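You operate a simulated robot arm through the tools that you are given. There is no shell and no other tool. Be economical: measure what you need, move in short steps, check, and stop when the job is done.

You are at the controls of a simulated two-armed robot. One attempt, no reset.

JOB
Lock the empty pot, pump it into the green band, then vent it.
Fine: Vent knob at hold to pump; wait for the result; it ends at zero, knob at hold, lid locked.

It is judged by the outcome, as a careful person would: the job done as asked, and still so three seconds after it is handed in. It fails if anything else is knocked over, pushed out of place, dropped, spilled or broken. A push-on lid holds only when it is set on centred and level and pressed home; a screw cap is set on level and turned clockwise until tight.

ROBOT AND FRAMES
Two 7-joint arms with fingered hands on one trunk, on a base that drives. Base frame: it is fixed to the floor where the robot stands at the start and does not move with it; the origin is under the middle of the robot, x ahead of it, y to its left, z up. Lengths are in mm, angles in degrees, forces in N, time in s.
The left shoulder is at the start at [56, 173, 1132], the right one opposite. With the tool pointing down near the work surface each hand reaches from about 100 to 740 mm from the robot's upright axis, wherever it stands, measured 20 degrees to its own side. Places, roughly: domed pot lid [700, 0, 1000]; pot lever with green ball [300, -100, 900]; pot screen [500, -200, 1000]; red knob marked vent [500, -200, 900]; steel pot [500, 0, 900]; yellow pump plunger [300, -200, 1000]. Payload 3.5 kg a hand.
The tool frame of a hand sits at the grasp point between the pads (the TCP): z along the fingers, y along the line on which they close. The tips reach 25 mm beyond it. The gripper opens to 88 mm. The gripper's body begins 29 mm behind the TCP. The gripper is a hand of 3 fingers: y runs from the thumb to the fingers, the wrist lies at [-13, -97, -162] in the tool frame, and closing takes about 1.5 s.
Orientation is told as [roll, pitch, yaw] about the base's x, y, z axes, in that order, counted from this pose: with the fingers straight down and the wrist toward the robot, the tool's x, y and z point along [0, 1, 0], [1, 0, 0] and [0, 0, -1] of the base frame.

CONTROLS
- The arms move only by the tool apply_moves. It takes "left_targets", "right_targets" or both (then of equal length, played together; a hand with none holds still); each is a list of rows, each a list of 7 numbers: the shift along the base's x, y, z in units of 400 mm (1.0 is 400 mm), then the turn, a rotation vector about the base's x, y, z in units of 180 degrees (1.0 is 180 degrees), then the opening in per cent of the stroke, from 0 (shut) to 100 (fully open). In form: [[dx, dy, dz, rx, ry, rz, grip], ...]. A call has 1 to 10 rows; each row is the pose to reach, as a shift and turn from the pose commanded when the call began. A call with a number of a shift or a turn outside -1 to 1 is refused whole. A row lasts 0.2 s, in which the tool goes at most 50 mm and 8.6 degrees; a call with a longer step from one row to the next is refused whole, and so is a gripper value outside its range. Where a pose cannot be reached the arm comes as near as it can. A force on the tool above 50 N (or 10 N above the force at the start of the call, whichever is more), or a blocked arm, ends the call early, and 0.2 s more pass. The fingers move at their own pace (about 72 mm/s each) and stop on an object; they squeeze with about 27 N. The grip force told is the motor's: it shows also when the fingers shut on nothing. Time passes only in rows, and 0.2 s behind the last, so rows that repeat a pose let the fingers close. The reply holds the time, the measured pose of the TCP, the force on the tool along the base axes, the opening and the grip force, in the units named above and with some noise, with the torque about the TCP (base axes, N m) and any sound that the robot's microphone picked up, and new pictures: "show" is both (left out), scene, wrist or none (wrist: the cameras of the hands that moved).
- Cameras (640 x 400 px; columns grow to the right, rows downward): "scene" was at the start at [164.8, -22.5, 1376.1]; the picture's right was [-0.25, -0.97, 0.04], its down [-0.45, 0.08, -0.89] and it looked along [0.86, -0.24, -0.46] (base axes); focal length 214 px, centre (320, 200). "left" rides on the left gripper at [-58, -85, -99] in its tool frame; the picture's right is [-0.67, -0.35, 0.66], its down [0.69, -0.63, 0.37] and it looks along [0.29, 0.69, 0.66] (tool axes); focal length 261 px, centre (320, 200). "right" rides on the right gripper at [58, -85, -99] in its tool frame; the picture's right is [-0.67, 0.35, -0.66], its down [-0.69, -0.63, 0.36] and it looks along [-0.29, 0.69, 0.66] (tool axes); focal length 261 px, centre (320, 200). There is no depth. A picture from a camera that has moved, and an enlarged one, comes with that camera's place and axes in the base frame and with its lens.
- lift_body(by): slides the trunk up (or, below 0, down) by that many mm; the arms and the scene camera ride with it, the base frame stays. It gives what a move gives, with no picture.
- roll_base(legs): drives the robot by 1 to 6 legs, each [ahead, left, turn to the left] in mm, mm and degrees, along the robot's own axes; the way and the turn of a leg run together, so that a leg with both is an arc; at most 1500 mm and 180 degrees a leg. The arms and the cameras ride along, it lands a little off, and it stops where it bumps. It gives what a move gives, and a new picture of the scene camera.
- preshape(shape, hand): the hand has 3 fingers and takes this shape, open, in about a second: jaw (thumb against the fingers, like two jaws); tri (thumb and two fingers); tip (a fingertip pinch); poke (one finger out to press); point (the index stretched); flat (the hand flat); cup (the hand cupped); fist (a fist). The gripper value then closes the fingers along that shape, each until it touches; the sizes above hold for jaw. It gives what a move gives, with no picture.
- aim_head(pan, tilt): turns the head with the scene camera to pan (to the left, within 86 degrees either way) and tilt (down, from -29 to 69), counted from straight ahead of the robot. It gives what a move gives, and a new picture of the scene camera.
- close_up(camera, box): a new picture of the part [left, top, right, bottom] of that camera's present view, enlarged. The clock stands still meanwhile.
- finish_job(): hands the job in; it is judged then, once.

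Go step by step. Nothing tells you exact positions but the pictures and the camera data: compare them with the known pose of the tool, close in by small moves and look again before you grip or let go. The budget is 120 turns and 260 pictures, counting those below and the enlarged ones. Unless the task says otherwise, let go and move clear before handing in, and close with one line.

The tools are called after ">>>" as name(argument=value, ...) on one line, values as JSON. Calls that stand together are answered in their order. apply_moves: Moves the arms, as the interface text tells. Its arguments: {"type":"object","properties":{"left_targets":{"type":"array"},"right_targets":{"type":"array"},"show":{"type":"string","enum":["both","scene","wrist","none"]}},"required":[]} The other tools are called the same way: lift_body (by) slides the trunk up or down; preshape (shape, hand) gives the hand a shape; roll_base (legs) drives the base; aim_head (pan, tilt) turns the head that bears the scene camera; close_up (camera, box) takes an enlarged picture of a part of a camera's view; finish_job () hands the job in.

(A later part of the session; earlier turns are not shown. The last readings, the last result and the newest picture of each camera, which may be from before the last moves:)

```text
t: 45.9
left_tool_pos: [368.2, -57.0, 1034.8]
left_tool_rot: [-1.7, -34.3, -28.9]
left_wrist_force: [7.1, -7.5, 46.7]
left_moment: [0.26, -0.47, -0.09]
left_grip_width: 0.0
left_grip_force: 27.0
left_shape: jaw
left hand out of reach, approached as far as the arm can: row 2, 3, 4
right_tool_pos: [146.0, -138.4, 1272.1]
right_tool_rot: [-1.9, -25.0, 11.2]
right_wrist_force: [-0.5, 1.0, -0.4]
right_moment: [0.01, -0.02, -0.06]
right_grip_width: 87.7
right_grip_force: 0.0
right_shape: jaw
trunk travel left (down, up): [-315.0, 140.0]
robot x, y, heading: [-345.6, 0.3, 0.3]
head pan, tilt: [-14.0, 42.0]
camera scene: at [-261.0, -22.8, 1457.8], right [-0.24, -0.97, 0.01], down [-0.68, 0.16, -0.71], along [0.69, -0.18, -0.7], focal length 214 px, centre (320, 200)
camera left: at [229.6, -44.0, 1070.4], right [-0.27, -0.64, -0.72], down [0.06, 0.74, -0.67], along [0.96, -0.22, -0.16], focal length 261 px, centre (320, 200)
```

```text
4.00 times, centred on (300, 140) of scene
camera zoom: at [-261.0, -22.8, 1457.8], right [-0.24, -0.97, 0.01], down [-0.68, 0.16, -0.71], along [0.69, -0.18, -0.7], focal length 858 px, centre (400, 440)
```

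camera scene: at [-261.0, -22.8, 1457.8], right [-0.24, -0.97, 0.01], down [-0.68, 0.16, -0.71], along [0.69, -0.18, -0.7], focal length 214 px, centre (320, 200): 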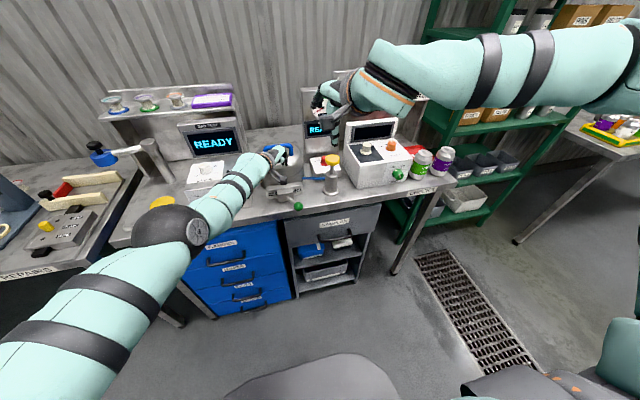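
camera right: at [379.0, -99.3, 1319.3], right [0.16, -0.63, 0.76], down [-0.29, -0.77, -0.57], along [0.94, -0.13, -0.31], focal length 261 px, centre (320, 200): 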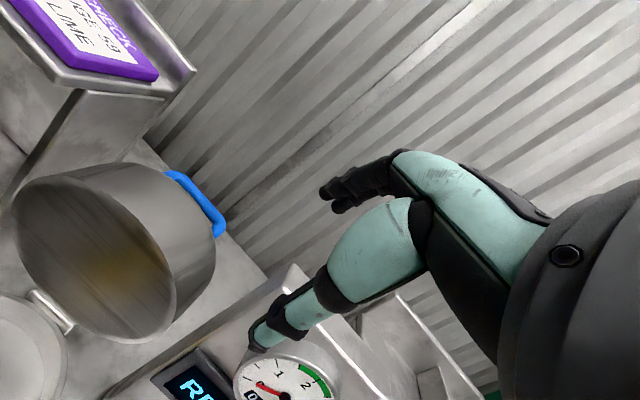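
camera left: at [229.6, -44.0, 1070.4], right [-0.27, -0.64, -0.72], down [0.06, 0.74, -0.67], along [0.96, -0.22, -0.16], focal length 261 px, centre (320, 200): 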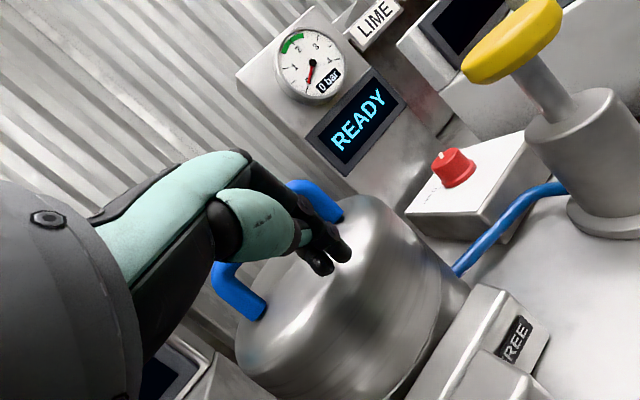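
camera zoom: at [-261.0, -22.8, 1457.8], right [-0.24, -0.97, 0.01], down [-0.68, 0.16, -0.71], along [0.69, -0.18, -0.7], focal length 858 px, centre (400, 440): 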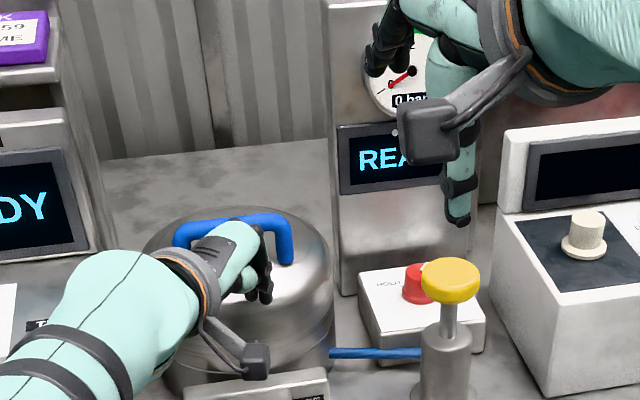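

The lid is down on the pot. I'll lift the left hand off slightly and reverse so it clears the handle.

>>> apply_moves(left_targets=[[-0.02, 0, 0.02, 0, 0, 0, 0], [-0.03, 0, 0.05, 0, 0, 0, 0]], show="none")

>>> roll_base(legs=[[-100, 0, 0]])

>>> close_up(camera="scene", box=[220, 90, 380, 190])

```text
t: 46.5
left_tool_pos: [371.7, -58.7, 1035.3]
left_tool_rot: [-2.1, -33.1, -28.8]
left_wrist_force: [-0.7, 1.8, 20.5]
left_moment: [0.26, -0.07, 0.0]
left_grip_width: 0.0
left_grip_force: 27.3
left_shape: jaw
left hand out of reach, approached as far as the arm can: row 1, 2
right_tool_pos: [153.4, -135.2, 1266.2]
right_tool_rot: [-2.1, -24.6, 11.2]
right_wrist_force: [-0.4, -1.0, 0.6]
right_moment: [0.01, -0.02, 0.01]
right_grip_width: 87.2
right_grip_force: 0.0
right_shape: jaw
trunk travel left (down, up): [-315.0, 140.0]
robot x, y, heading: [-350.8, -1.4, 0.1]
head pan, tilt: [-14.0, 42.0]
```

```text
t: 47.7
left_tool_pos: [279.0, -61.2, 1033.3]
left_tool_rot: [-2.3, -32.9, -28.7]
left_wrist_force: [0.2, 0.1, 0.2]
left_moment: [0.04, -0.02, -0.03]
left_grip_width: 0.0
left_grip_force: 27.0
left_shape: jaw
right_tool_pos: [60.1, -137.7, 1263.7]
right_tool_rot: [-1.8, -24.2, 11.1]
right_wrist_force: [0.4, -0.1, 0.2]
right_moment: [0.02, 0.0, 0.04]
right_grip_width: 87.7
right_grip_force: 0.0
right_shape: jaw
trunk travel left (down, up): [-315.0, 140.0]
robot x, y, heading: [-446.4, 2.5, 0.1]
head pan, tilt: [-14.0, 42.0]
camera scene: at [-344.0, -20.4, 1455.5], right [-0.24, -0.97, 0.01], down [-0.69, 0.16, -0.71], along [0.68, -0.18, -0.71], focal length 214 px, centre (320, 200)
```

scene: 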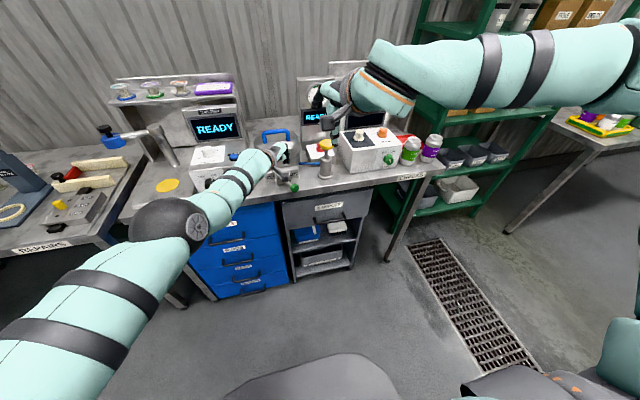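

```text
4.00 times, centred on (300, 140) of scene
camera zoom: at [-344.0, -20.4, 1455.5], right [-0.24, -0.97, 0.01], down [-0.69, 0.16, -0.71], along [0.68, -0.18, -0.71], focal length 858 px, centre (400, 440)
```

zoom: 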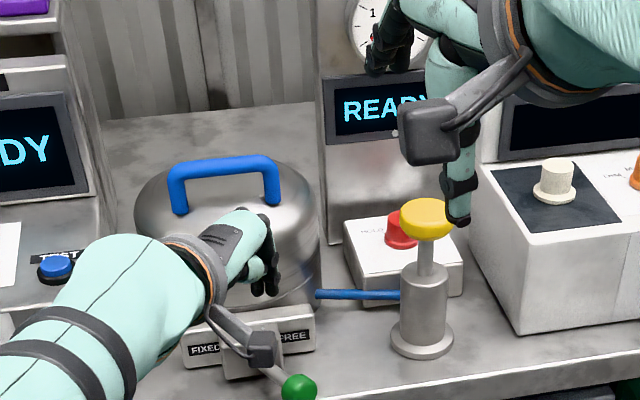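

The lid is closed. The lever ball is near (266,-81,913) and has to go left, to FIXED. First I'll get the left arm up and out to the left in this free space.

>>> apply_moves(left_targets=[[-0.02, 0.05, 0.08, 0, 0, 0, 0], [-0.06, 0.1, 0.18, 0, 0, 0, 0], [-0.12, 0.15, 0.27, 0, 0, 0, 0], [-0.18, 0.22, 0.35, 0, 0, 0, 0], [-0.25, 0.3, 0.42, 0, 0, 0, 0], [-0.32, 0.38, 0.48, 0, 0, 0, 0], [-0.4, 0.45, 0.52, 0, 0, 0, 0], [-0.48, 0.52, 0.54, 0, 0, 0, 0]], show="scene")

```text
refused: row 5 steps farther than a row can; nothing moved
```

>>> apply_moves(left_targets=[[-0.02, 0.05, 0.08, 0, 0, 0, 0], [-0.06, 0.1, 0.17, 0, 0, 0, 0], [-0.11, 0.15, 0.25, 0, 0, 0, 0], [-0.16, 0.21, 0.33, 0, 0, 0, 0], [-0.22, 0.27, 0.4, 0, 0, 0, 0], [-0.28, 0.33, 0.46, 0, 0, 0, 0], [-0.35, 0.4, 0.5, 0, 0, 0, 0], [-0.42, 0.47, 0.52, 0, 0, 0, 0]], show="scene")

```text
t: 49.5
left_tool_pos: [316.3, 133.0, 1283.7]
left_tool_rot: [-2.3, -33.0, -28.7]
left_wrist_force: [0.0, 0.4, 0.2]
left_moment: [-0.01, -0.02, -0.01]
left_grip_width: 0.0
left_grip_force: 26.8
left_shape: jaw
left hand out of reach, approached as far as the arm can: row 1, 2, 3, 4, 5, 6, 7, 8
right_tool_pos: [58.7, -135.5, 1265.4]
right_tool_rot: [-2.1, -24.4, 11.1]
right_wrist_force: [0.9, 0.1, -1.0]
right_moment: [-0.04, -0.01, -0.01]
right_grip_width: 87.6
right_grip_force: 0.1
right_shape: jaw
trunk travel left (down, up): [-315.0, 140.0]
robot x, y, heading: [-445.8, -2.1, 0.1]
head pan, tilt: [-14.0, 42.0]
camera scene: at [-347.7, -17.8, 1456.0], right [-0.24, -0.97, 0.01], down [-0.69, 0.16, -0.71], along [0.68, -0.18, -0.71], focal length 214 px, centre (320, 200)
```

scene: 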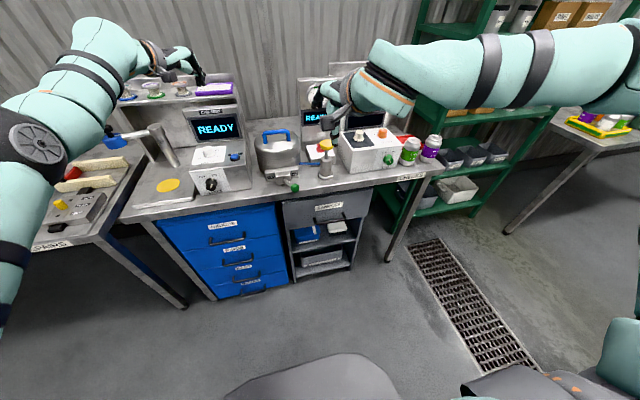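

I'll raise the left arm further and lower the trunk to its normal height. Then I'll drive forward until the right hand can reach the lever.

>>> apply_moves(left_targets=[[-0.02, 0.05, 0.1, 0, 0, 0, 0], [-0.05, 0.1, 0.2, 0, 0, 0, 0], [-0.1, 0.15, 0.28, 0, 0, 0, 0], [-0.15, 0.2, 0.36, 0, 0, 0, 0], [-0.2, 0.25, 0.44, 0, 0, 0, 0], [-0.25, 0.3, 0.5, 0, 0, 0, 0]], show="none")

>>> lift_body(by=-100)

>>> apply_moves(right_targets=[[0.05, -0.08, -0.05, 0, 0.04, -0.01, 0], [0.1, -0.14, -0.1, 0, 0.08, -0.03, 0], [0.13, -0.18, -0.14, 0, 0.12, -0.05, 0], [0.13, -0.2, -0.18, 0, 0.135, -0.06, 0]])

```text
t: 50.9
left_tool_pos: [222.9, 252.8, 1490.1]
left_tool_rot: [-2.3, -32.9, -28.7]
left_wrist_force: [0.3, -0.5, -0.1]
left_moment: [0.0, 0.03, 0.03]
left_grip_width: 0.0
left_grip_force: 27.2
left_shape: jaw
left hand out of reach, approached as far as the arm can: row 3, 4, 5, 6
right_tool_pos: [55.7, -136.0, 1264.9]
right_tool_rot: [-2.0, -24.4, 11.2]
right_wrist_force: [-1.0, 0.7, -0.1]
right_moment: [-0.02, 0.0, 0.02]
right_grip_width: 87.7
right_grip_force: 0.1
right_shape: jaw
trunk travel left (down, up): [-315.0, 140.0]
robot x, y, heading: [-446.1, 1.8, 0.3]
head pan, tilt: [-14.0, 42.0]
```

```text
t: 52.2
left_tool_pos: [272.3, 250.4, 1326.2]
left_tool_rot: [-5.1, -28.3, -27.3]
left_wrist_force: [0.2, -0.1, 0.3]
left_moment: [-0.02, 0.03, -0.01]
left_grip_width: 0.0
left_grip_force: 27.3
left_shape: jaw
right_tool_pos: [56.2, -137.3, 1165.9]
right_tool_rot: [-2.0, -24.4, 11.2]
right_wrist_force: [-0.4, -0.2, 0.2]
right_moment: [0.0, -0.01, 0.0]
right_grip_width: 87.6
right_grip_force: 0.0
right_shape: jaw
trunk travel left (down, up): [-215.0, 240.0]
robot x, y, heading: [-448.5, -1.9, 0.1]
head pan, tilt: [-14.0, 42.0]
```

```text
t: 53.2
left_tool_pos: [272.7, 249.3, 1326.3]
left_tool_rot: [-5.1, -28.3, -27.3]
left_wrist_force: [-0.2, 0.2, 0.1]
left_moment: [-0.02, 0.0, -0.02]
left_grip_width: 0.2
left_grip_force: 27.0
left_shape: jaw
right_tool_pos: [109.0, -217.9, 1094.3]
right_tool_rot: [0.4, -0.1, -0.4]
right_wrist_force: [-0.1, -0.5, 0.4]
right_moment: [0.03, 0.0, 0.0]
right_grip_width: 0.0
right_grip_force: 23.8
right_shape: jaw
trunk travel left (down, up): [-215.0, 240.0]
robot x, y, heading: [-450.6, 0.4, 0.1]
head pan, tilt: [-14.0, 42.0]
camera scene: at [-296.7, -20.1, 1341.5], right [-0.24, -0.97, 0.04], down [-0.76, 0.16, -0.64], along [0.61, -0.18, -0.77], focal length 214 px, centre (320, 200)
camera right: at [25.9, -159.2, 1193.9], right [0.34, -0.68, 0.65], down [-0.63, -0.68, -0.37], along [0.69, -0.29, -0.66], focal length 261 px, centre (320, 200)
```

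scene: 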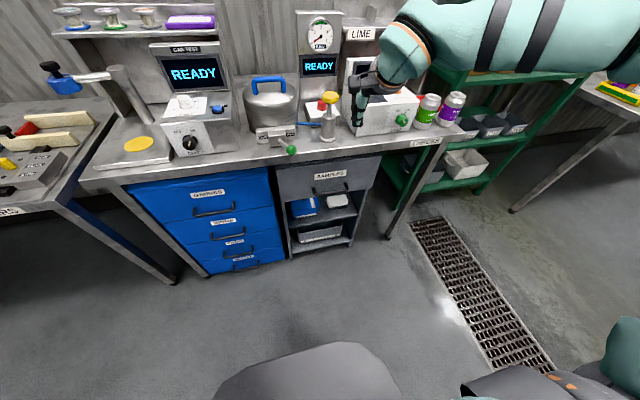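
right: 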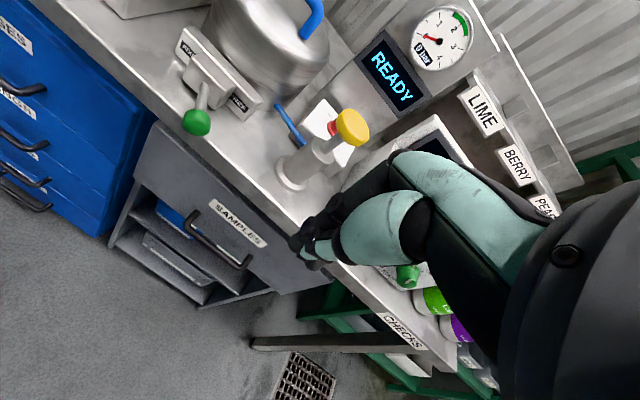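

The right arm is in good posture and I've confirmed the ball at about (264,-82,913). I'll drive forward 150 mm, which keeps the right hand short of the pump.

>>> roll_base(legs=[[150, 0, 0]])

>>> apply_moves(right_targets=[[0.01, 0.07, -0.08, 0, 0, 0, 0], [0.02, 0.14, -0.16, 0, 0, 0, 0], [0.03, 0.18, -0.25, 0, 0, 0, 0], [0.03, 0.19, -0.33, 0, 0, 0, 0]])

```text
t: 54.6
left_tool_pos: [421.0, 250.2, 1327.5]
left_tool_rot: [-5.1, -28.5, -27.4]
left_wrist_force: [-0.1, 0.1, 0.4]
left_moment: [0.02, -0.01, -0.02]
left_grip_width: 0.1
left_grip_force: 26.8
left_shape: jaw
right_tool_pos: [258.5, -217.4, 1095.6]
right_tool_rot: [0.3, -0.3, -0.3]
right_wrist_force: [-0.6, -0.3, -0.5]
right_moment: [0.02, 0.01, -0.03]
right_grip_width: 0.0
right_grip_force: 26.5
right_shape: jaw
trunk travel left (down, up): [-215.0, 240.0]
robot x, y, heading: [-295.2, 0.6, 0.3]
head pan, tilt: [-14.0, 42.0]
camera scene: at [-149.1, -19.8, 1341.9], right [-0.24, -0.97, 0.04], down [-0.75, 0.16, -0.64], along [0.61, -0.18, -0.77], focal length 214 px, centre (320, 200)
```

scene: 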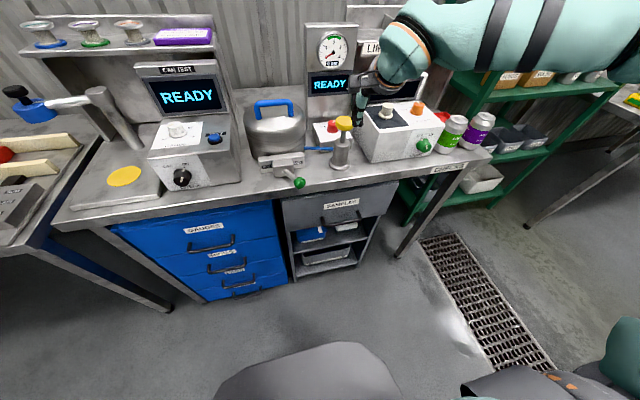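

```text
t: 55.6
left_tool_pos: [421.7, 249.8, 1326.2]
left_tool_rot: [-5.1, -28.4, -27.5]
left_wrist_force: [0.2, -0.2, 0.3]
left_moment: [0.01, 0.03, 0.02]
left_grip_width: 0.2
left_grip_force: 27.1
left_shape: jaw
right_tool_pos: [240.5, -194.7, 1053.9]
right_tool_rot: [0.3, -0.1, -0.4]
right_wrist_force: [0.5, -0.3, 0.0]
right_moment: [-0.02, 0.0, 0.0]
right_grip_width: 0.0
right_grip_force: 26.7
right_shape: jaw
right hand out of reach, approached as far as the arm can: row 1, 2, 3, 4
trunk travel left (down, up): [-215.0, 240.0]
robot x, y, heading: [-299.4, -1.4, 0.1]
head pan, tilt: [-14.0, 42.0]
camera scene: at [-147.2, -20.0, 1341.6], right [-0.24, -0.97, 0.04], down [-0.76, 0.16, -0.64], along [0.61, -0.18, -0.77], focal length 214 px, centre (320, 200)
camera right: at [157.4, -136.7, 1154.2], right [0.34, -0.68, 0.65], down [-0.63, -0.68, -0.37], along [0.69, -0.29, -0.66], focal length 261 px, centre (320, 200)
```

scene: 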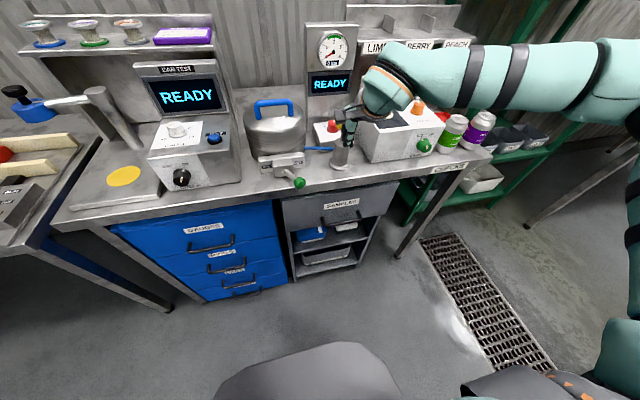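
right: 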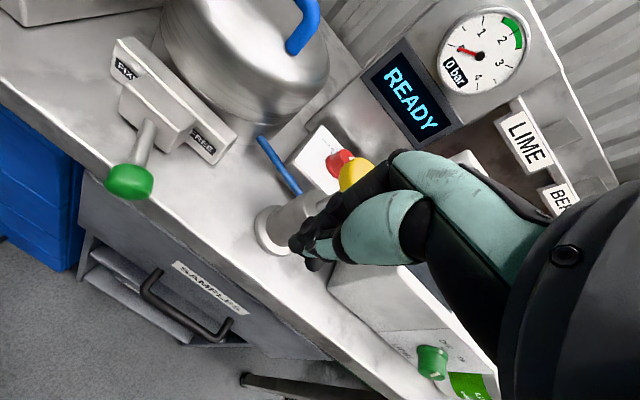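

With zero yaw the right wrist is limited because its forearm comes from the right. I'll yaw the hand about 50° left while approaching the right side of the ball.

>>> apply_moves(right_targets=[[0, 0, 0, 0, 0, 0.045, 0], [0, 0.02, -0.03, 0, 0, 0.09, 0], [0.01, 0.05, -0.08, 0, 0, 0.135, 0], [0.03, 0.09, -0.14, 0, 0, 0.18, 0], [0.05, 0.13, -0.2, 0, 0, 0.225, 0], [0.06, 0.16, -0.25, 0, 0, 0.27, 0]])

```text
t: 57.0
left_tool_pos: [423.4, 249.9, 1325.6]
left_tool_rot: [-5.0, -28.2, -27.5]
left_wrist_force: [0.0, 0.3, -0.6]
left_moment: [-0.01, 0.01, 0.0]
left_grip_width: 0.2
left_grip_force: 26.8
left_shape: jaw
right_tool_pos: [190.8, -147.5, 963.9]
right_tool_rot: [-0.4, -0.7, 47.4]
right_wrist_force: [-0.1, 0.2, -0.1]
right_moment: [0.03, -0.01, 0.0]
right_grip_width: 0.1
right_grip_force: 27.2
right_shape: jaw
right hand out of reach, approached as far as the arm can: row 4, 5, 6
trunk travel left (down, up): [-215.0, 240.0]
robot x, y, heading: [-297.3, -2.0, 0.0]
head pan, tilt: [-14.0, 42.0]
camera scene: at [-147.2, -19.7, 1341.6], right [-0.24, -0.97, 0.04], down [-0.76, 0.16, -0.64], along [0.61, -0.18, -0.77], focal length 214 px, centre (320, 200)
camera right: at [89.9, -171.0, 1062.0], right [0.72, -0.2, 0.66], down [0.08, -0.93, -0.37], along [0.69, 0.32, -0.65], focal length 261 px, centre (320, 200)
```

scene: 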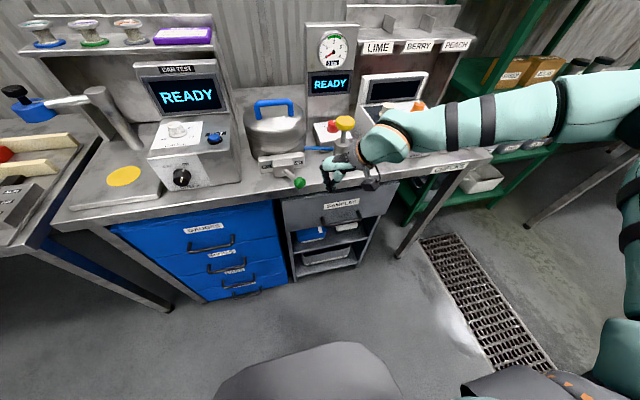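
right: 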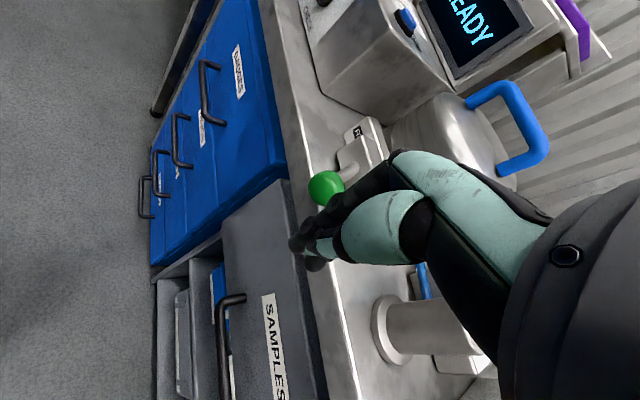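

The fingers are at the ball's right but 75 mm short in x. I'll supply that with the base.

>>> roll_base(legs=[[72, 0, 0]])

>>> apply_moves(right_targets=[[0, 0, -0.04, 0, 0, 0, 0], [0, 0, -0.07, 0, 0, 0, 0]])

```text
t: 58.0
left_tool_pos: [491.9, 249.0, 1327.6]
left_tool_rot: [-4.9, -28.5, -27.4]
left_wrist_force: [1.0, 1.1, -0.5]
left_moment: [0.03, 0.0, -0.01]
left_grip_width: 0.1
left_grip_force: 26.8
left_shape: jaw
right_tool_pos: [260.9, -147.7, 964.9]
right_tool_rot: [-0.5, -0.7, 47.3]
right_wrist_force: [0.0, 0.1, 0.0]
right_moment: [0.04, 0.03, 0.03]
right_grip_width: 0.0
right_grip_force: 27.0
right_shape: jaw
trunk travel left (down, up): [-215.0, 240.0]
robot x, y, heading: [-225.5, -0.7, 0.0]
head pan, tilt: [-14.0, 42.0]
camera scene: at [-77.3, -19.8, 1342.0], right [-0.24, -0.97, 0.04], down [-0.75, 0.16, -0.64], along [0.61, -0.18, -0.77], focal length 214 px, centre (320, 200)
```

scene: 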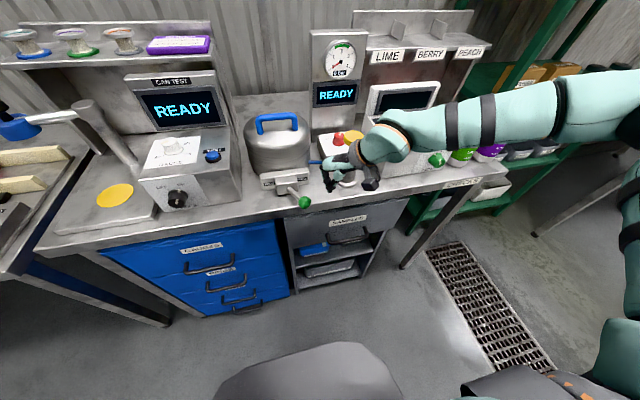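

```text
t: 58.6
left_tool_pos: [494.0, 250.4, 1325.9]
left_tool_rot: [-5.1, -28.3, -27.3]
left_wrist_force: [-0.7, -0.2, -0.1]
left_moment: [0.0, 0.01, -0.02]
left_grip_width: 0.2
left_grip_force: 27.1
left_shape: jaw
right_tool_pos: [255.0, -156.4, 942.6]
right_tool_rot: [-0.4, -0.9, 47.3]
right_wrist_force: [-0.4, 0.3, 0.4]
right_moment: [-0.01, -0.01, -0.01]
right_grip_width: 0.1
right_grip_force: 26.9
right_shape: jaw
right hand out of reach, approached as far as the arm can: row 1, 2
trunk travel left (down, up): [-215.0, 240.0]
robot x, y, heading: [-224.2, -1.4, 0.0]
head pan, tilt: [-14.0, 42.0]
camera scene: at [-75.1, -19.8, 1341.5], right [-0.24, -0.97, 0.04], down [-0.76, 0.16, -0.64], along [0.61, -0.18, -0.77], focal length 214 px, centre (320, 200)
camera right: at [154.3, -179.2, 1040.7], right [0.72, -0.2, 0.66], down [0.08, -0.93, -0.37], along [0.69, 0.32, -0.65], focal length 261 px, centre (320, 200)
```

scene: 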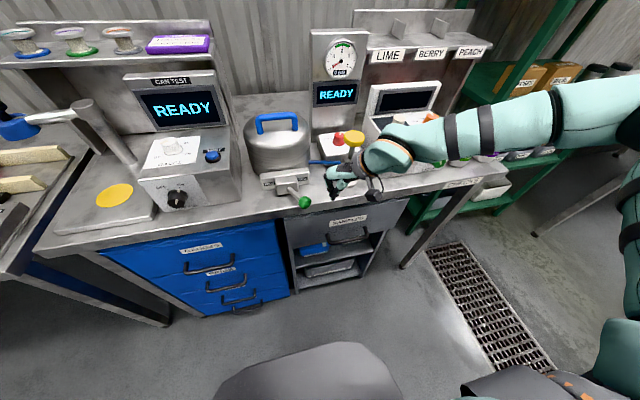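
right: 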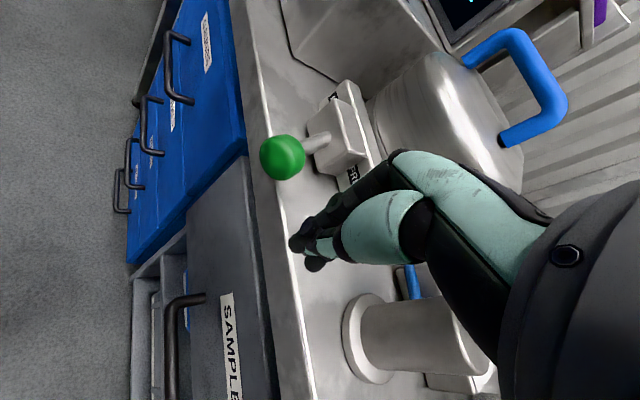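

The tip is beside the ball, slightly high. I'll lower the trunk 12 mm, then slide the base left to push the lever over.

>>> lift_body(by=-12)

>>> roll_base(legs=[[4, 90, 0]])

>>> close_up(camera="right", box=[0, 0, 640, 400])

```text
t: 59.2
left_tool_pos: [500.3, 250.0, 1308.4]
left_tool_rot: [-5.4, -27.8, -27.4]
left_wrist_force: [1.4, -0.2, 0.7]
left_moment: [-0.02, 0.0, -0.02]
left_grip_width: 0.1
left_grip_force: 26.9
left_shape: jaw
right_tool_pos: [256.2, -155.3, 930.1]
right_tool_rot: [-0.3, -0.8, 47.3]
right_wrist_force: [-0.3, 0.4, 0.5]
right_moment: [0.01, -0.01, 0.0]
right_grip_width: 0.0
right_grip_force: 27.0
right_shape: jaw
trunk travel left (down, up): [-203.0, 252.0]
robot x, y, heading: [-224.0, 0.4, 0.0]
head pan, tilt: [-14.0, 42.0]
```

```text
t: 60.3
left_tool_pos: [502.7, 339.0, 1310.5]
left_tool_rot: [-5.2, -27.7, -27.4]
left_wrist_force: [0.1, 0.1, -0.5]
left_moment: [-0.03, 0.02, 0.02]
left_grip_width: 0.0
left_grip_force: 27.2
left_shape: jaw
right_tool_pos: [258.1, -67.7, 931.5]
right_tool_rot: [-0.4, -0.6, 47.2]
right_wrist_force: [0.3, 0.1, -0.1]
right_moment: [-0.01, 0.0, -0.03]
right_grip_width: 0.4
right_grip_force: 26.5
right_shape: jaw
trunk travel left (down, up): [-203.0, 252.0]
robot x, y, heading: [-221.0, 87.8, -0.1]
head pan, tilt: [-14.0, 42.0]
camera scene: at [-63.6, 68.4, 1326.8], right [-0.24, -0.97, 0.04], down [-0.76, 0.16, -0.62], along [0.6, -0.18, -0.78], focal length 214 px, centre (320, 200)
```

scene: 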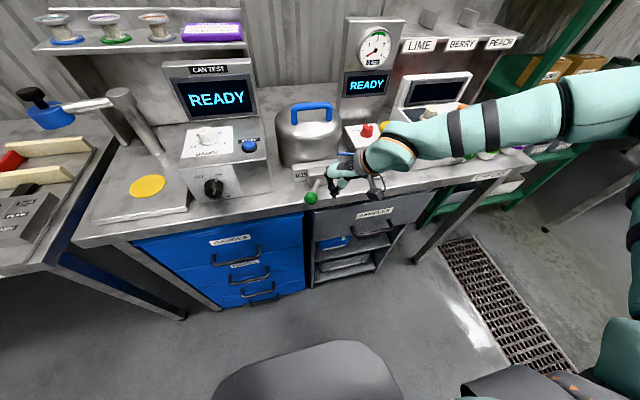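

```text
1.00 times, centred on (320, 200) of right (not enlarged: the box is as wide or as high as the picture)
camera zoom: at [158.4, -91.2, 1029.0], right [0.72, -0.2, 0.66], down [0.08, -0.93, -0.37], along [0.69, 0.32, -0.65], focal length 261 px, centre (320, 200)
```

zoom: 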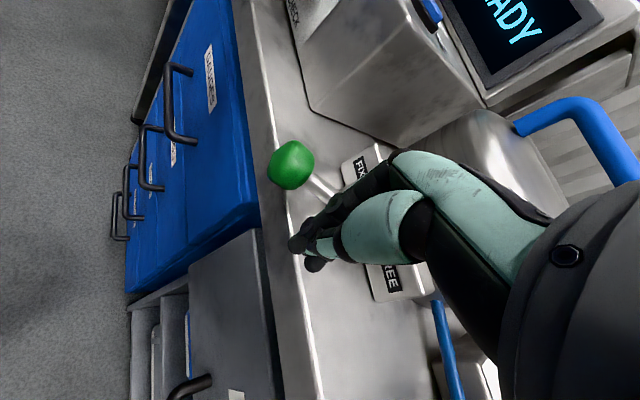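

The lever has swung left, with the ball now near y≈-11. I'll push further to the stop.

>>> roll_base(legs=[[0, 50, 0]])

>>> close_up(camera="right", box=[0, 0, 640, 400])

>>> close_up(camera="scene", box=[260, 120, 380, 220])

```text
t: 61.4
left_tool_pos: [503.9, 385.4, 1309.2]
left_tool_rot: [-5.2, -27.8, -27.5]
left_wrist_force: [0.7, 0.0, 0.3]
left_moment: [0.01, -0.01, 0.0]
left_grip_width: 0.1
left_grip_force: 26.5
left_shape: jaw
right_tool_pos: [259.3, -27.5, 929.1]
right_tool_rot: [-0.8, -0.4, 46.4]
right_wrist_force: [2.0, -10.4, -0.9]
right_moment: [-0.16, -0.02, -0.08]
right_grip_width: 0.0
right_grip_force: 27.0
right_shape: jaw
trunk travel left (down, up): [-203.0, 252.0]
robot x, y, heading: [-222.4, 137.0, -0.1]
head pan, tilt: [-14.0, 42.0]
stopped in leg 1: the force on the tool passed its limit at 64 N (the readings are from after the stop); the commanded pose is now the measured one
camera scene: at [-64.5, 116.4, 1326.9], right [-0.24, -0.97, 0.04], down [-0.76, 0.16, -0.62], along [0.6, -0.18, -0.78], focal length 214 px, centre (320, 200)
```

scene: 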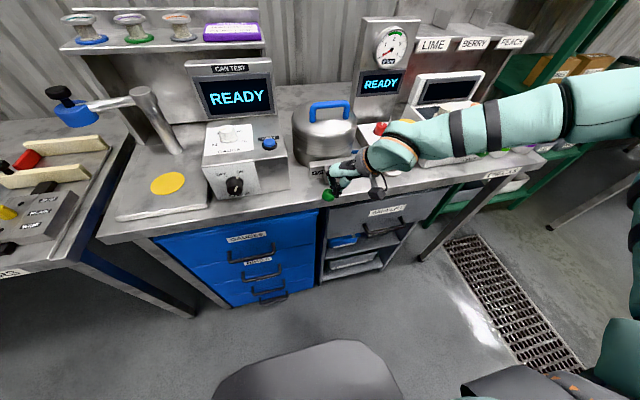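

```text
1.00 times, centred on (320, 200) of right (not enlarged: the box is as wide or as high as the picture)
camera zoom: at [159.1, -48.1, 1028.1], right [0.72, -0.21, 0.67], down [0.07, -0.93, -0.36], along [0.69, 0.3, -0.65], focal length 261 px, centre (320, 200)
```

zoom: 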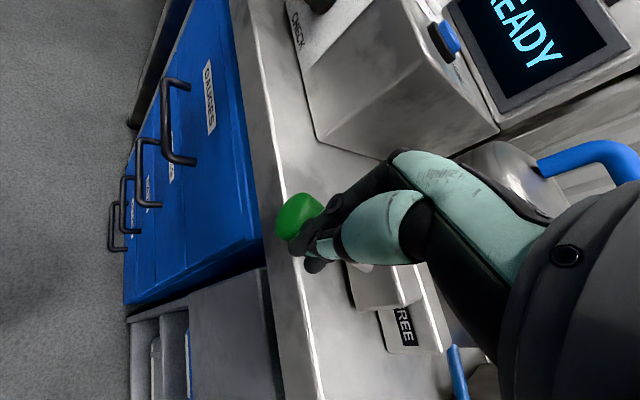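

```text
4.00 times, centred on (320, 170) of scene
camera zoom: at [-64.5, 116.4, 1326.9], right [-0.24, -0.97, 0.04], down [-0.76, 0.16, -0.62], along [0.6, -0.18, -0.78], focal length 858 px, centre (320, 320)
```

zoom: 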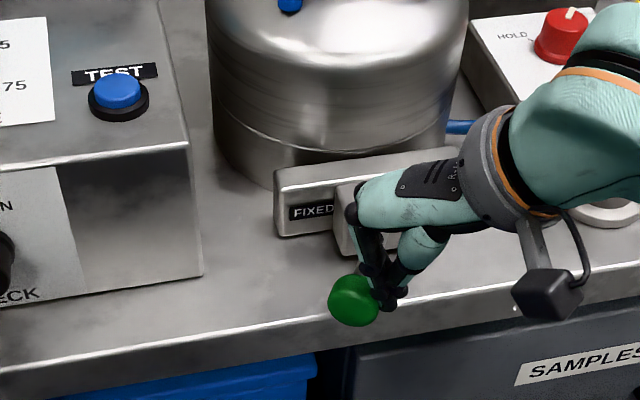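

The lever is against its stop at FIXED. I'll back off to the right and verify.

>>> roll_base(legs=[[-20, -70, 0]])

>>> close_up(camera="scene", box=[240, 90, 400, 220])

>>> close_up(camera="right", box=[0, 0, 640, 400])

```text
t: 62.4
left_tool_pos: [483.3, 318.5, 1309.4]
left_tool_rot: [-5.5, -27.9, -27.4]
left_wrist_force: [0.1, 0.8, -0.6]
left_moment: [0.01, -0.01, -0.04]
left_grip_width: 0.0
left_grip_force: 27.3
left_shape: jaw
right_tool_pos: [241.7, -93.7, 929.1]
right_tool_rot: [-0.7, -0.2, 46.5]
right_wrist_force: [0.4, -0.8, 0.1]
right_moment: [-0.03, -0.02, -0.03]
right_grip_width: 0.1
right_grip_force: 26.2
right_shape: jaw
trunk travel left (down, up): [-203.0, 252.0]
robot x, y, heading: [-240.0, 67.6, -0.0]
head pan, tilt: [-14.0, 42.0]
camera scene: at [-82.9, 48.7, 1326.7], right [-0.24, -0.97, 0.04], down [-0.76, 0.16, -0.62], along [0.6, -0.18, -0.78], focal length 214 px, centre (320, 200)
```

scene: 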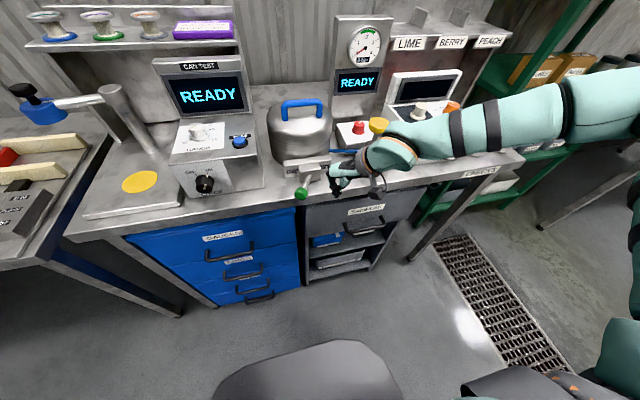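

```text
3.08 times, centred on (320, 155) of scene
camera zoom: at [-82.9, 48.7, 1326.7], right [-0.24, -0.97, 0.04], down [-0.76, 0.16, -0.62], along [0.6, -0.18, -0.78], focal length 660 px, centre (320, 338)
```

zoom: 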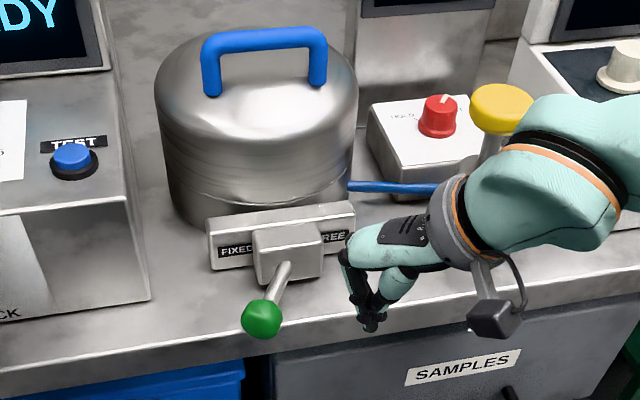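

```text
1.00 times, centred on (320, 200) of right (not enlarged: the box is as wide or as high as the picture)
camera zoom: at [140.2, -115.5, 1028.1], right [0.72, -0.2, 0.67], down [0.07, -0.93, -0.36], along [0.69, 0.3, -0.65], focal length 261 px, centre (320, 200)
```

zoom: 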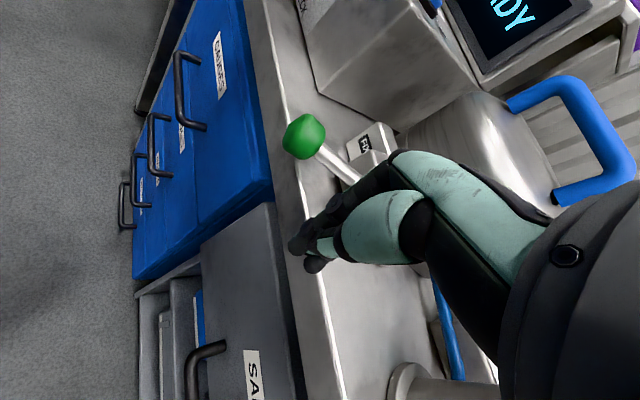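

The lever is at FIXED and the lid is closed. Next is the knob near (453,-222,982), which must turn counterclockwise to HOLD. I'll raise the right hand and reposition the base.

>>> lift_body(by=72)

>>> apply_moves(right_targets=[[0, 0, 0.1, 0, 0, 0, 0], [0, 0, 0.2, 0, 0, 0, 40], [0, 0, 0.3, 0, 0, 0, 80]], show="none")

>>> roll_base(legs=[[0, -68, 0], [150, 0, 0]])

>>> close_up(camera="right", box=[0, 0, 640, 400])

```text
t: 63.5
left_tool_pos: [448.6, 317.3, 1433.8]
left_tool_rot: [-3.2, -31.4, -28.4]
left_wrist_force: [-0.1, -0.5, 0.6]
left_moment: [0.01, -0.01, -0.02]
left_grip_width: 0.0
left_grip_force: 26.9
left_shape: jaw
right_tool_pos: [234.0, -95.4, 1032.9]
right_tool_rot: [-3.2, -2.8, 46.6]
right_wrist_force: [0.4, 0.1, 0.6]
right_moment: [0.0, 0.0, -0.01]
right_grip_width: 0.0
right_grip_force: 27.3
right_shape: jaw
trunk travel left (down, up): [-275.0, 180.0]
robot x, y, heading: [-240.8, 60.6, -0.1]
head pan, tilt: [-14.0, 42.0]
```

```text
t: 64.3
left_tool_pos: [447.2, 317.0, 1433.2]
left_tool_rot: [-3.2, -31.6, -28.5]
left_wrist_force: [-0.1, -0.3, 0.6]
left_moment: [-0.04, 0.04, -0.01]
left_grip_width: 0.0
left_grip_force: 26.8
left_shape: jaw
right_tool_pos: [208.8, -67.2, 1131.3]
right_tool_rot: [-3.6, -3.1, 46.0]
right_wrist_force: [0.4, -0.3, 0.1]
right_moment: [0.01, -0.01, 0.03]
right_grip_width: 17.8
right_grip_force: 0.1
right_shape: jaw
right hand out of reach, approached as far as the arm can: row 1, 2, 3
trunk travel left (down, up): [-275.0, 180.0]
robot x, y, heading: [-238.9, 65.5, 0.1]
head pan, tilt: [-14.0, 42.0]
```

```text
t: 66.3
left_tool_pos: [593.5, 248.3, 1435.6]
left_tool_rot: [-2.9, -31.6, -28.4]
left_wrist_force: [0.4, 0.2, -0.8]
left_moment: [-0.01, 0.04, 0.01]
left_grip_width: 0.1
left_grip_force: 27.1
left_shape: jaw
right_tool_pos: [355.8, -136.4, 1132.8]
right_tool_rot: [-3.7, -3.2, 46.0]
right_wrist_force: [-0.7, -0.5, 0.0]
right_moment: [0.01, 0.0, 0.01]
right_grip_width: 17.0
right_grip_force: 0.0
right_shape: jaw
trunk travel left (down, up): [-275.0, 180.0]
robot x, y, heading: [-92.0, -3.8, -0.1]
head pan, tilt: [-14.0, 42.0]
camera scene: at [22.4, -21.1, 1411.9], right [-0.24, -0.97, 0.02], down [-0.71, 0.16, -0.69], along [0.66, -0.18, -0.73], focal length 214 px, centre (320, 200)
```

scene: 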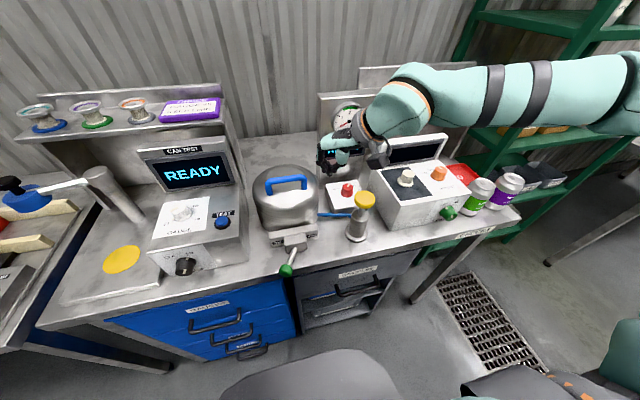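

```text
1.00 times, centred on (320, 200) of right (not enlarged: the box is as wide or as high as the picture)
camera zoom: at [248.0, -156.6, 1223.0], right [0.66, -0.21, 0.72], down [0.09, -0.93, -0.36], along [0.74, 0.3, -0.6], focal length 261 px, centre (320, 200)
```

zoom: 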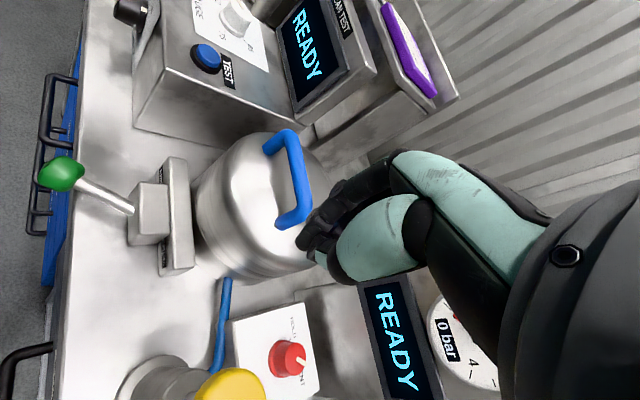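

I'll use the base to bring the hand over the knob at about (446,-221).

>>> roll_base(legs=[[0, -85, 0], [90, 0, 0]])

>>> apply_moves(right_targets=[[0, 0, -0.03, 0, 0, 0, 80], [0, 0, -0.06, 0.01, 0.01, 0, 80], [0, 0, -0.09, 0.02, 0.02, 0, 80], [0, 0, -0.1, 0.02, 0.02, 0, 80]])

```text
t: 68.0
left_tool_pos: [683.4, 160.4, 1436.3]
left_tool_rot: [-3.1, -31.6, -28.7]
left_wrist_force: [-0.5, -0.1, -0.5]
left_moment: [-0.03, 0.01, -0.04]
left_grip_width: 0.1
left_grip_force: 26.7
left_shape: jaw
right_tool_pos: [444.0, -222.5, 1133.1]
right_tool_rot: [-3.7, -3.3, 46.0]
right_wrist_force: [-0.8, -0.1, -1.0]
right_moment: [-0.01, -0.01, -0.03]
right_grip_width: 17.3
right_grip_force: 0.1
right_shape: jaw
trunk travel left (down, up): [-275.0, 180.0]
robot x, y, heading: [-3.1, -83.6, -0.2]
head pan, tilt: [-14.0, 42.0]
camera scene: at [110.9, -107.8, 1412.0], right [-0.24, -0.97, 0.02], down [-0.71, 0.16, -0.69], along [0.66, -0.18, -0.73], focal length 214 px, centre (320, 200)
```

scene: 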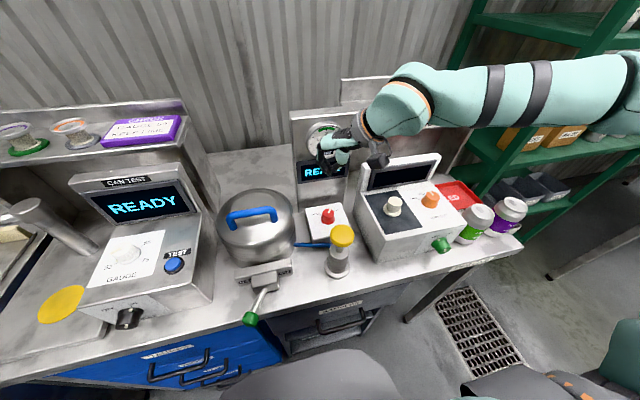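

```text
t: 69.0
left_tool_pos: [684.7, 162.4, 1434.2]
left_tool_rot: [-3.1, -31.7, -28.5]
left_wrist_force: [-0.1, -0.5, 0.4]
left_moment: [0.01, 0.02, 0.02]
left_grip_width: 0.0
left_grip_force: 27.4
left_shape: jaw
right_tool_pos: [447.2, -220.6, 1092.3]
right_tool_rot: [1.5, -3.3, 45.7]
right_wrist_force: [-0.2, 0.3, 0.0]
right_moment: [-0.01, -0.03, 0.02]
right_grip_width: 69.4
right_grip_force: 0.1
right_shape: jaw
trunk travel left (down, up): [-275.0, 180.0]
robot x, y, heading: [-1.4, -85.6, -0.3]
head pan, tilt: [-14.0, 42.0]
camera scene: at [113.4, -106.3, 1411.6], right [-0.24, -0.97, 0.02], down [-0.71, 0.16, -0.68], along [0.66, -0.18, -0.73], focal length 214 px, centre (320, 200)
camera right: at [344.4, -247.9, 1188.0], right [0.71, -0.26, 0.66], down [0.06, -0.91, -0.42], along [0.7, 0.34, -0.63], focal length 261 px, centre (320, 200)
```

scene: 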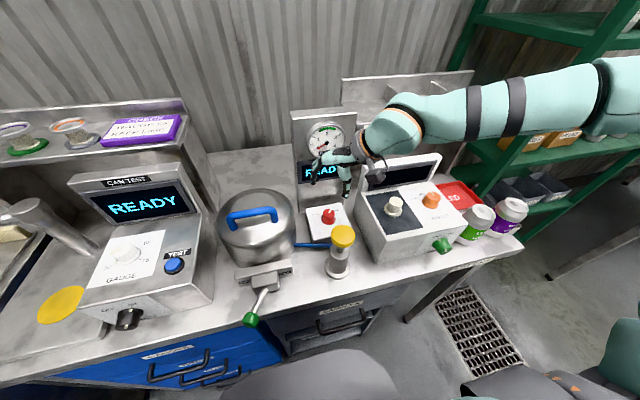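
right: 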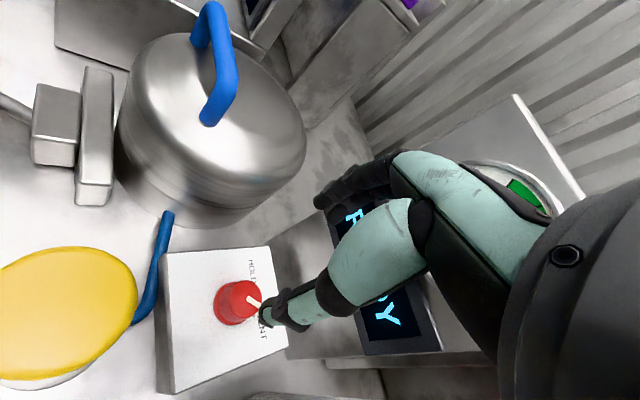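

The arm moves normally here. I'll take zooms to locate the knob precisely.

>>> close_up(camera="scene", box=[280, 180, 376, 240])

>>> close_up(camera="right", box=[160, 220, 320, 320])

```text
6.67 times, centred on (328, 210) of scene
camera zoom: at [113.4, -106.3, 1411.6], right [-0.24, -0.97, 0.02], down [-0.71, 0.16, -0.68], along [0.66, -0.18, -0.73], focal length 1430 px, centre (267, 133)
```

zoom: 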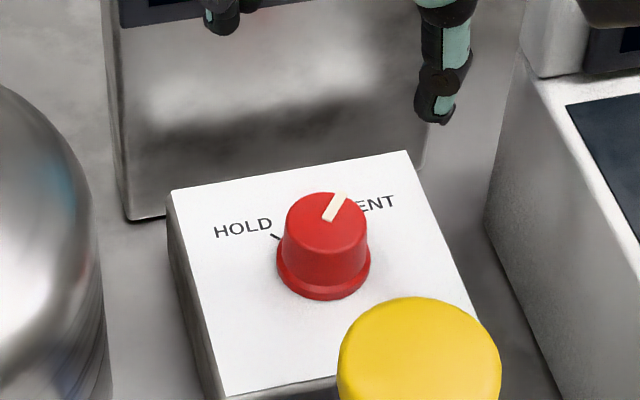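

```text
4.00 times, centred on (240, 270) of right
camera zoom: at [344.4, -247.9, 1188.0], right [0.71, -0.26, 0.66], down [0.06, -0.91, -0.42], along [0.7, 0.34, -0.63], focal length 1043 px, centre (640, -80)
```

zoom: 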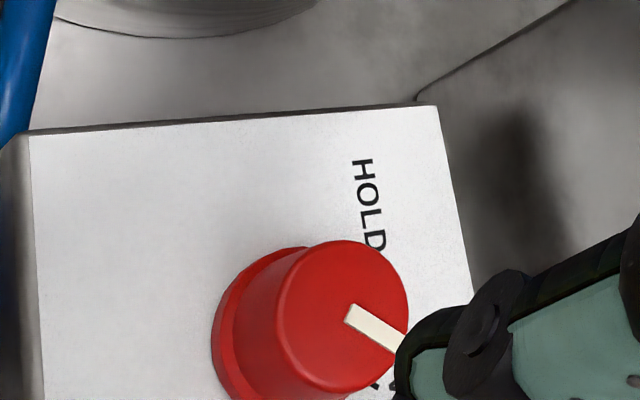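

The knob's top centre is at about (458,-230,972), roughly 32 mm across. I'll centre on it and descend to straddle it.

>>> apply_moves(right_targets=[[0.027, -0.024, -0.06, -0.008, 0.016, 0, 80], [0.027, -0.024, -0.14, -0.008, 0.016, 0, 80], [0.027, -0.024, -0.21, -0.008, 0.016, 0, 80], [0.027, -0.024, -0.21, -0.008, 0.016, 0, 80]], show="wrist")

>>> close_up(camera="scene", box=[280, 160, 376, 220])

```text
t: 70.0
left_tool_pos: [686.4, 162.5, 1434.3]
left_tool_rot: [-3.2, -31.5, -28.6]
left_wrist_force: [0.4, -0.3, 0.6]
left_moment: [0.02, -0.03, 0.04]
left_grip_width: 0.0
left_grip_force: 26.8
left_shape: jaw
right_tool_pos: [446.0, -243.4, 1016.2]
right_tool_rot: [2.6, -0.2, 45.7]
right_wrist_force: [-0.3, -0.1, 0.7]
right_moment: [-0.01, -0.01, -0.04]
right_grip_width: 70.1
right_grip_force: 0.0
right_shape: jaw
right hand out of reach, approached as far as the arm can: row 1, 2, 3, 4
trunk travel left (down, up): [-275.0, 180.0]
robot x, y, heading: [1.7, -89.8, 0.1]
head pan, tilt: [-14.0, 42.0]
camera right: at [350.1, -267.7, 1118.5], right [0.74, -0.24, 0.63], down [0.04, -0.92, -0.4], along [0.67, 0.32, -0.67], focal length 261 px, centre (320, 200)
```

right: 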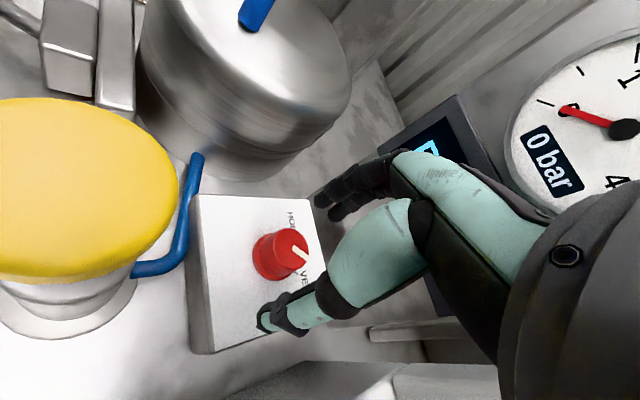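

```text
6.67 times, centred on (328, 190) of scene
camera zoom: at [114.7, -106.5, 1411.5], right [-0.24, -0.97, 0.02], down [-0.71, 0.16, -0.68], along [0.66, -0.18, -0.73], focal length 1430 px, centre (267, 267)
```

zoom: 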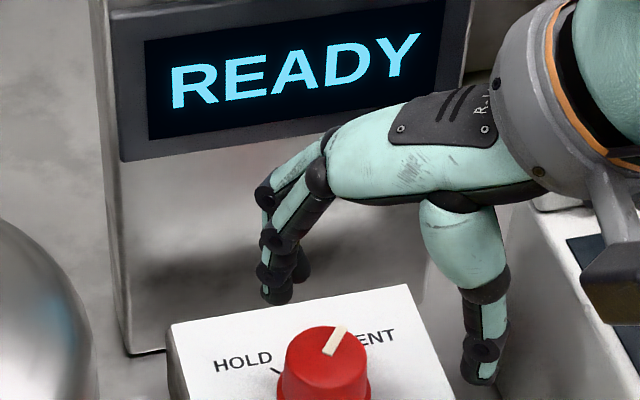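

The arm is at its limit a few mm off. I'll correct with a small base move and lower the trunk for the descent.

>>> roll_base(legs=[[12, 13, 0]])

>>> close_up(camera="right", box=[200, 180, 360, 340])

```text
t: 70.8
left_tool_pos: [692.6, 171.1, 1437.9]
left_tool_rot: [-2.8, -31.6, -28.7]
left_wrist_force: [-0.1, 0.1, -0.2]
left_moment: [0.02, 0.01, 0.03]
left_grip_width: 0.0
left_grip_force: 27.0
left_shape: jaw
right_tool_pos: [456.6, -234.2, 1018.1]
right_tool_rot: [2.6, -0.5, 45.6]
right_wrist_force: [-0.2, -0.2, -0.5]
right_moment: [0.01, 0.02, 0.01]
right_grip_width: 70.3
right_grip_force: 0.1
right_shape: jaw
trunk travel left (down, up): [-275.0, 180.0]
robot x, y, heading: [7.9, -74.1, -0.1]
head pan, tilt: [-14.0, 42.0]
camera scene: at [122.5, -97.8, 1411.9], right [-0.24, -0.97, 0.02], down [-0.71, 0.17, -0.69], along [0.66, -0.18, -0.73], focal length 214 px, centre (320, 200)
```

scene: 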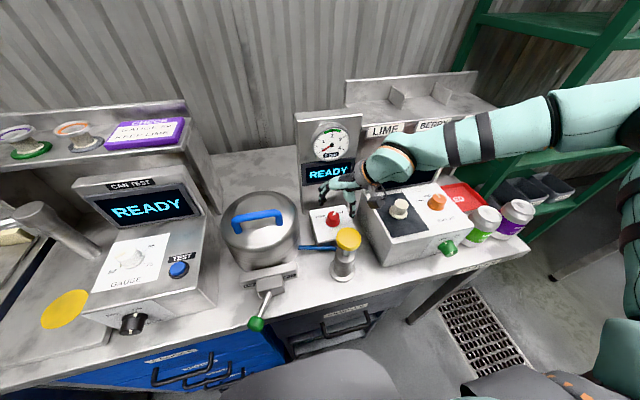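

```text
2.50 times, centred on (280, 260) of right
camera zoom: at [358.9, -258.1, 1119.4], right [0.74, -0.24, 0.63], down [0.04, -0.92, -0.4], along [0.67, 0.32, -0.67], focal length 652 px, centre (420, 50)
```

zoom: 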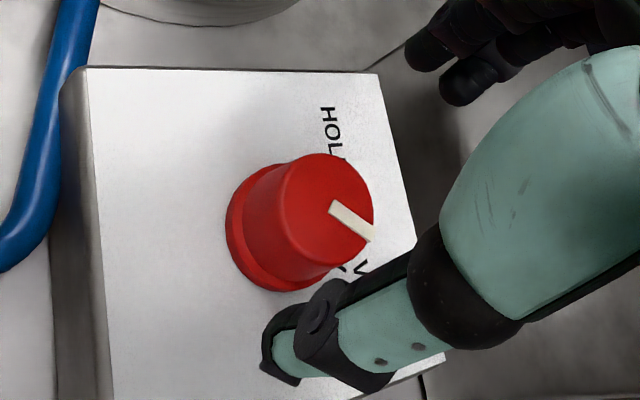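

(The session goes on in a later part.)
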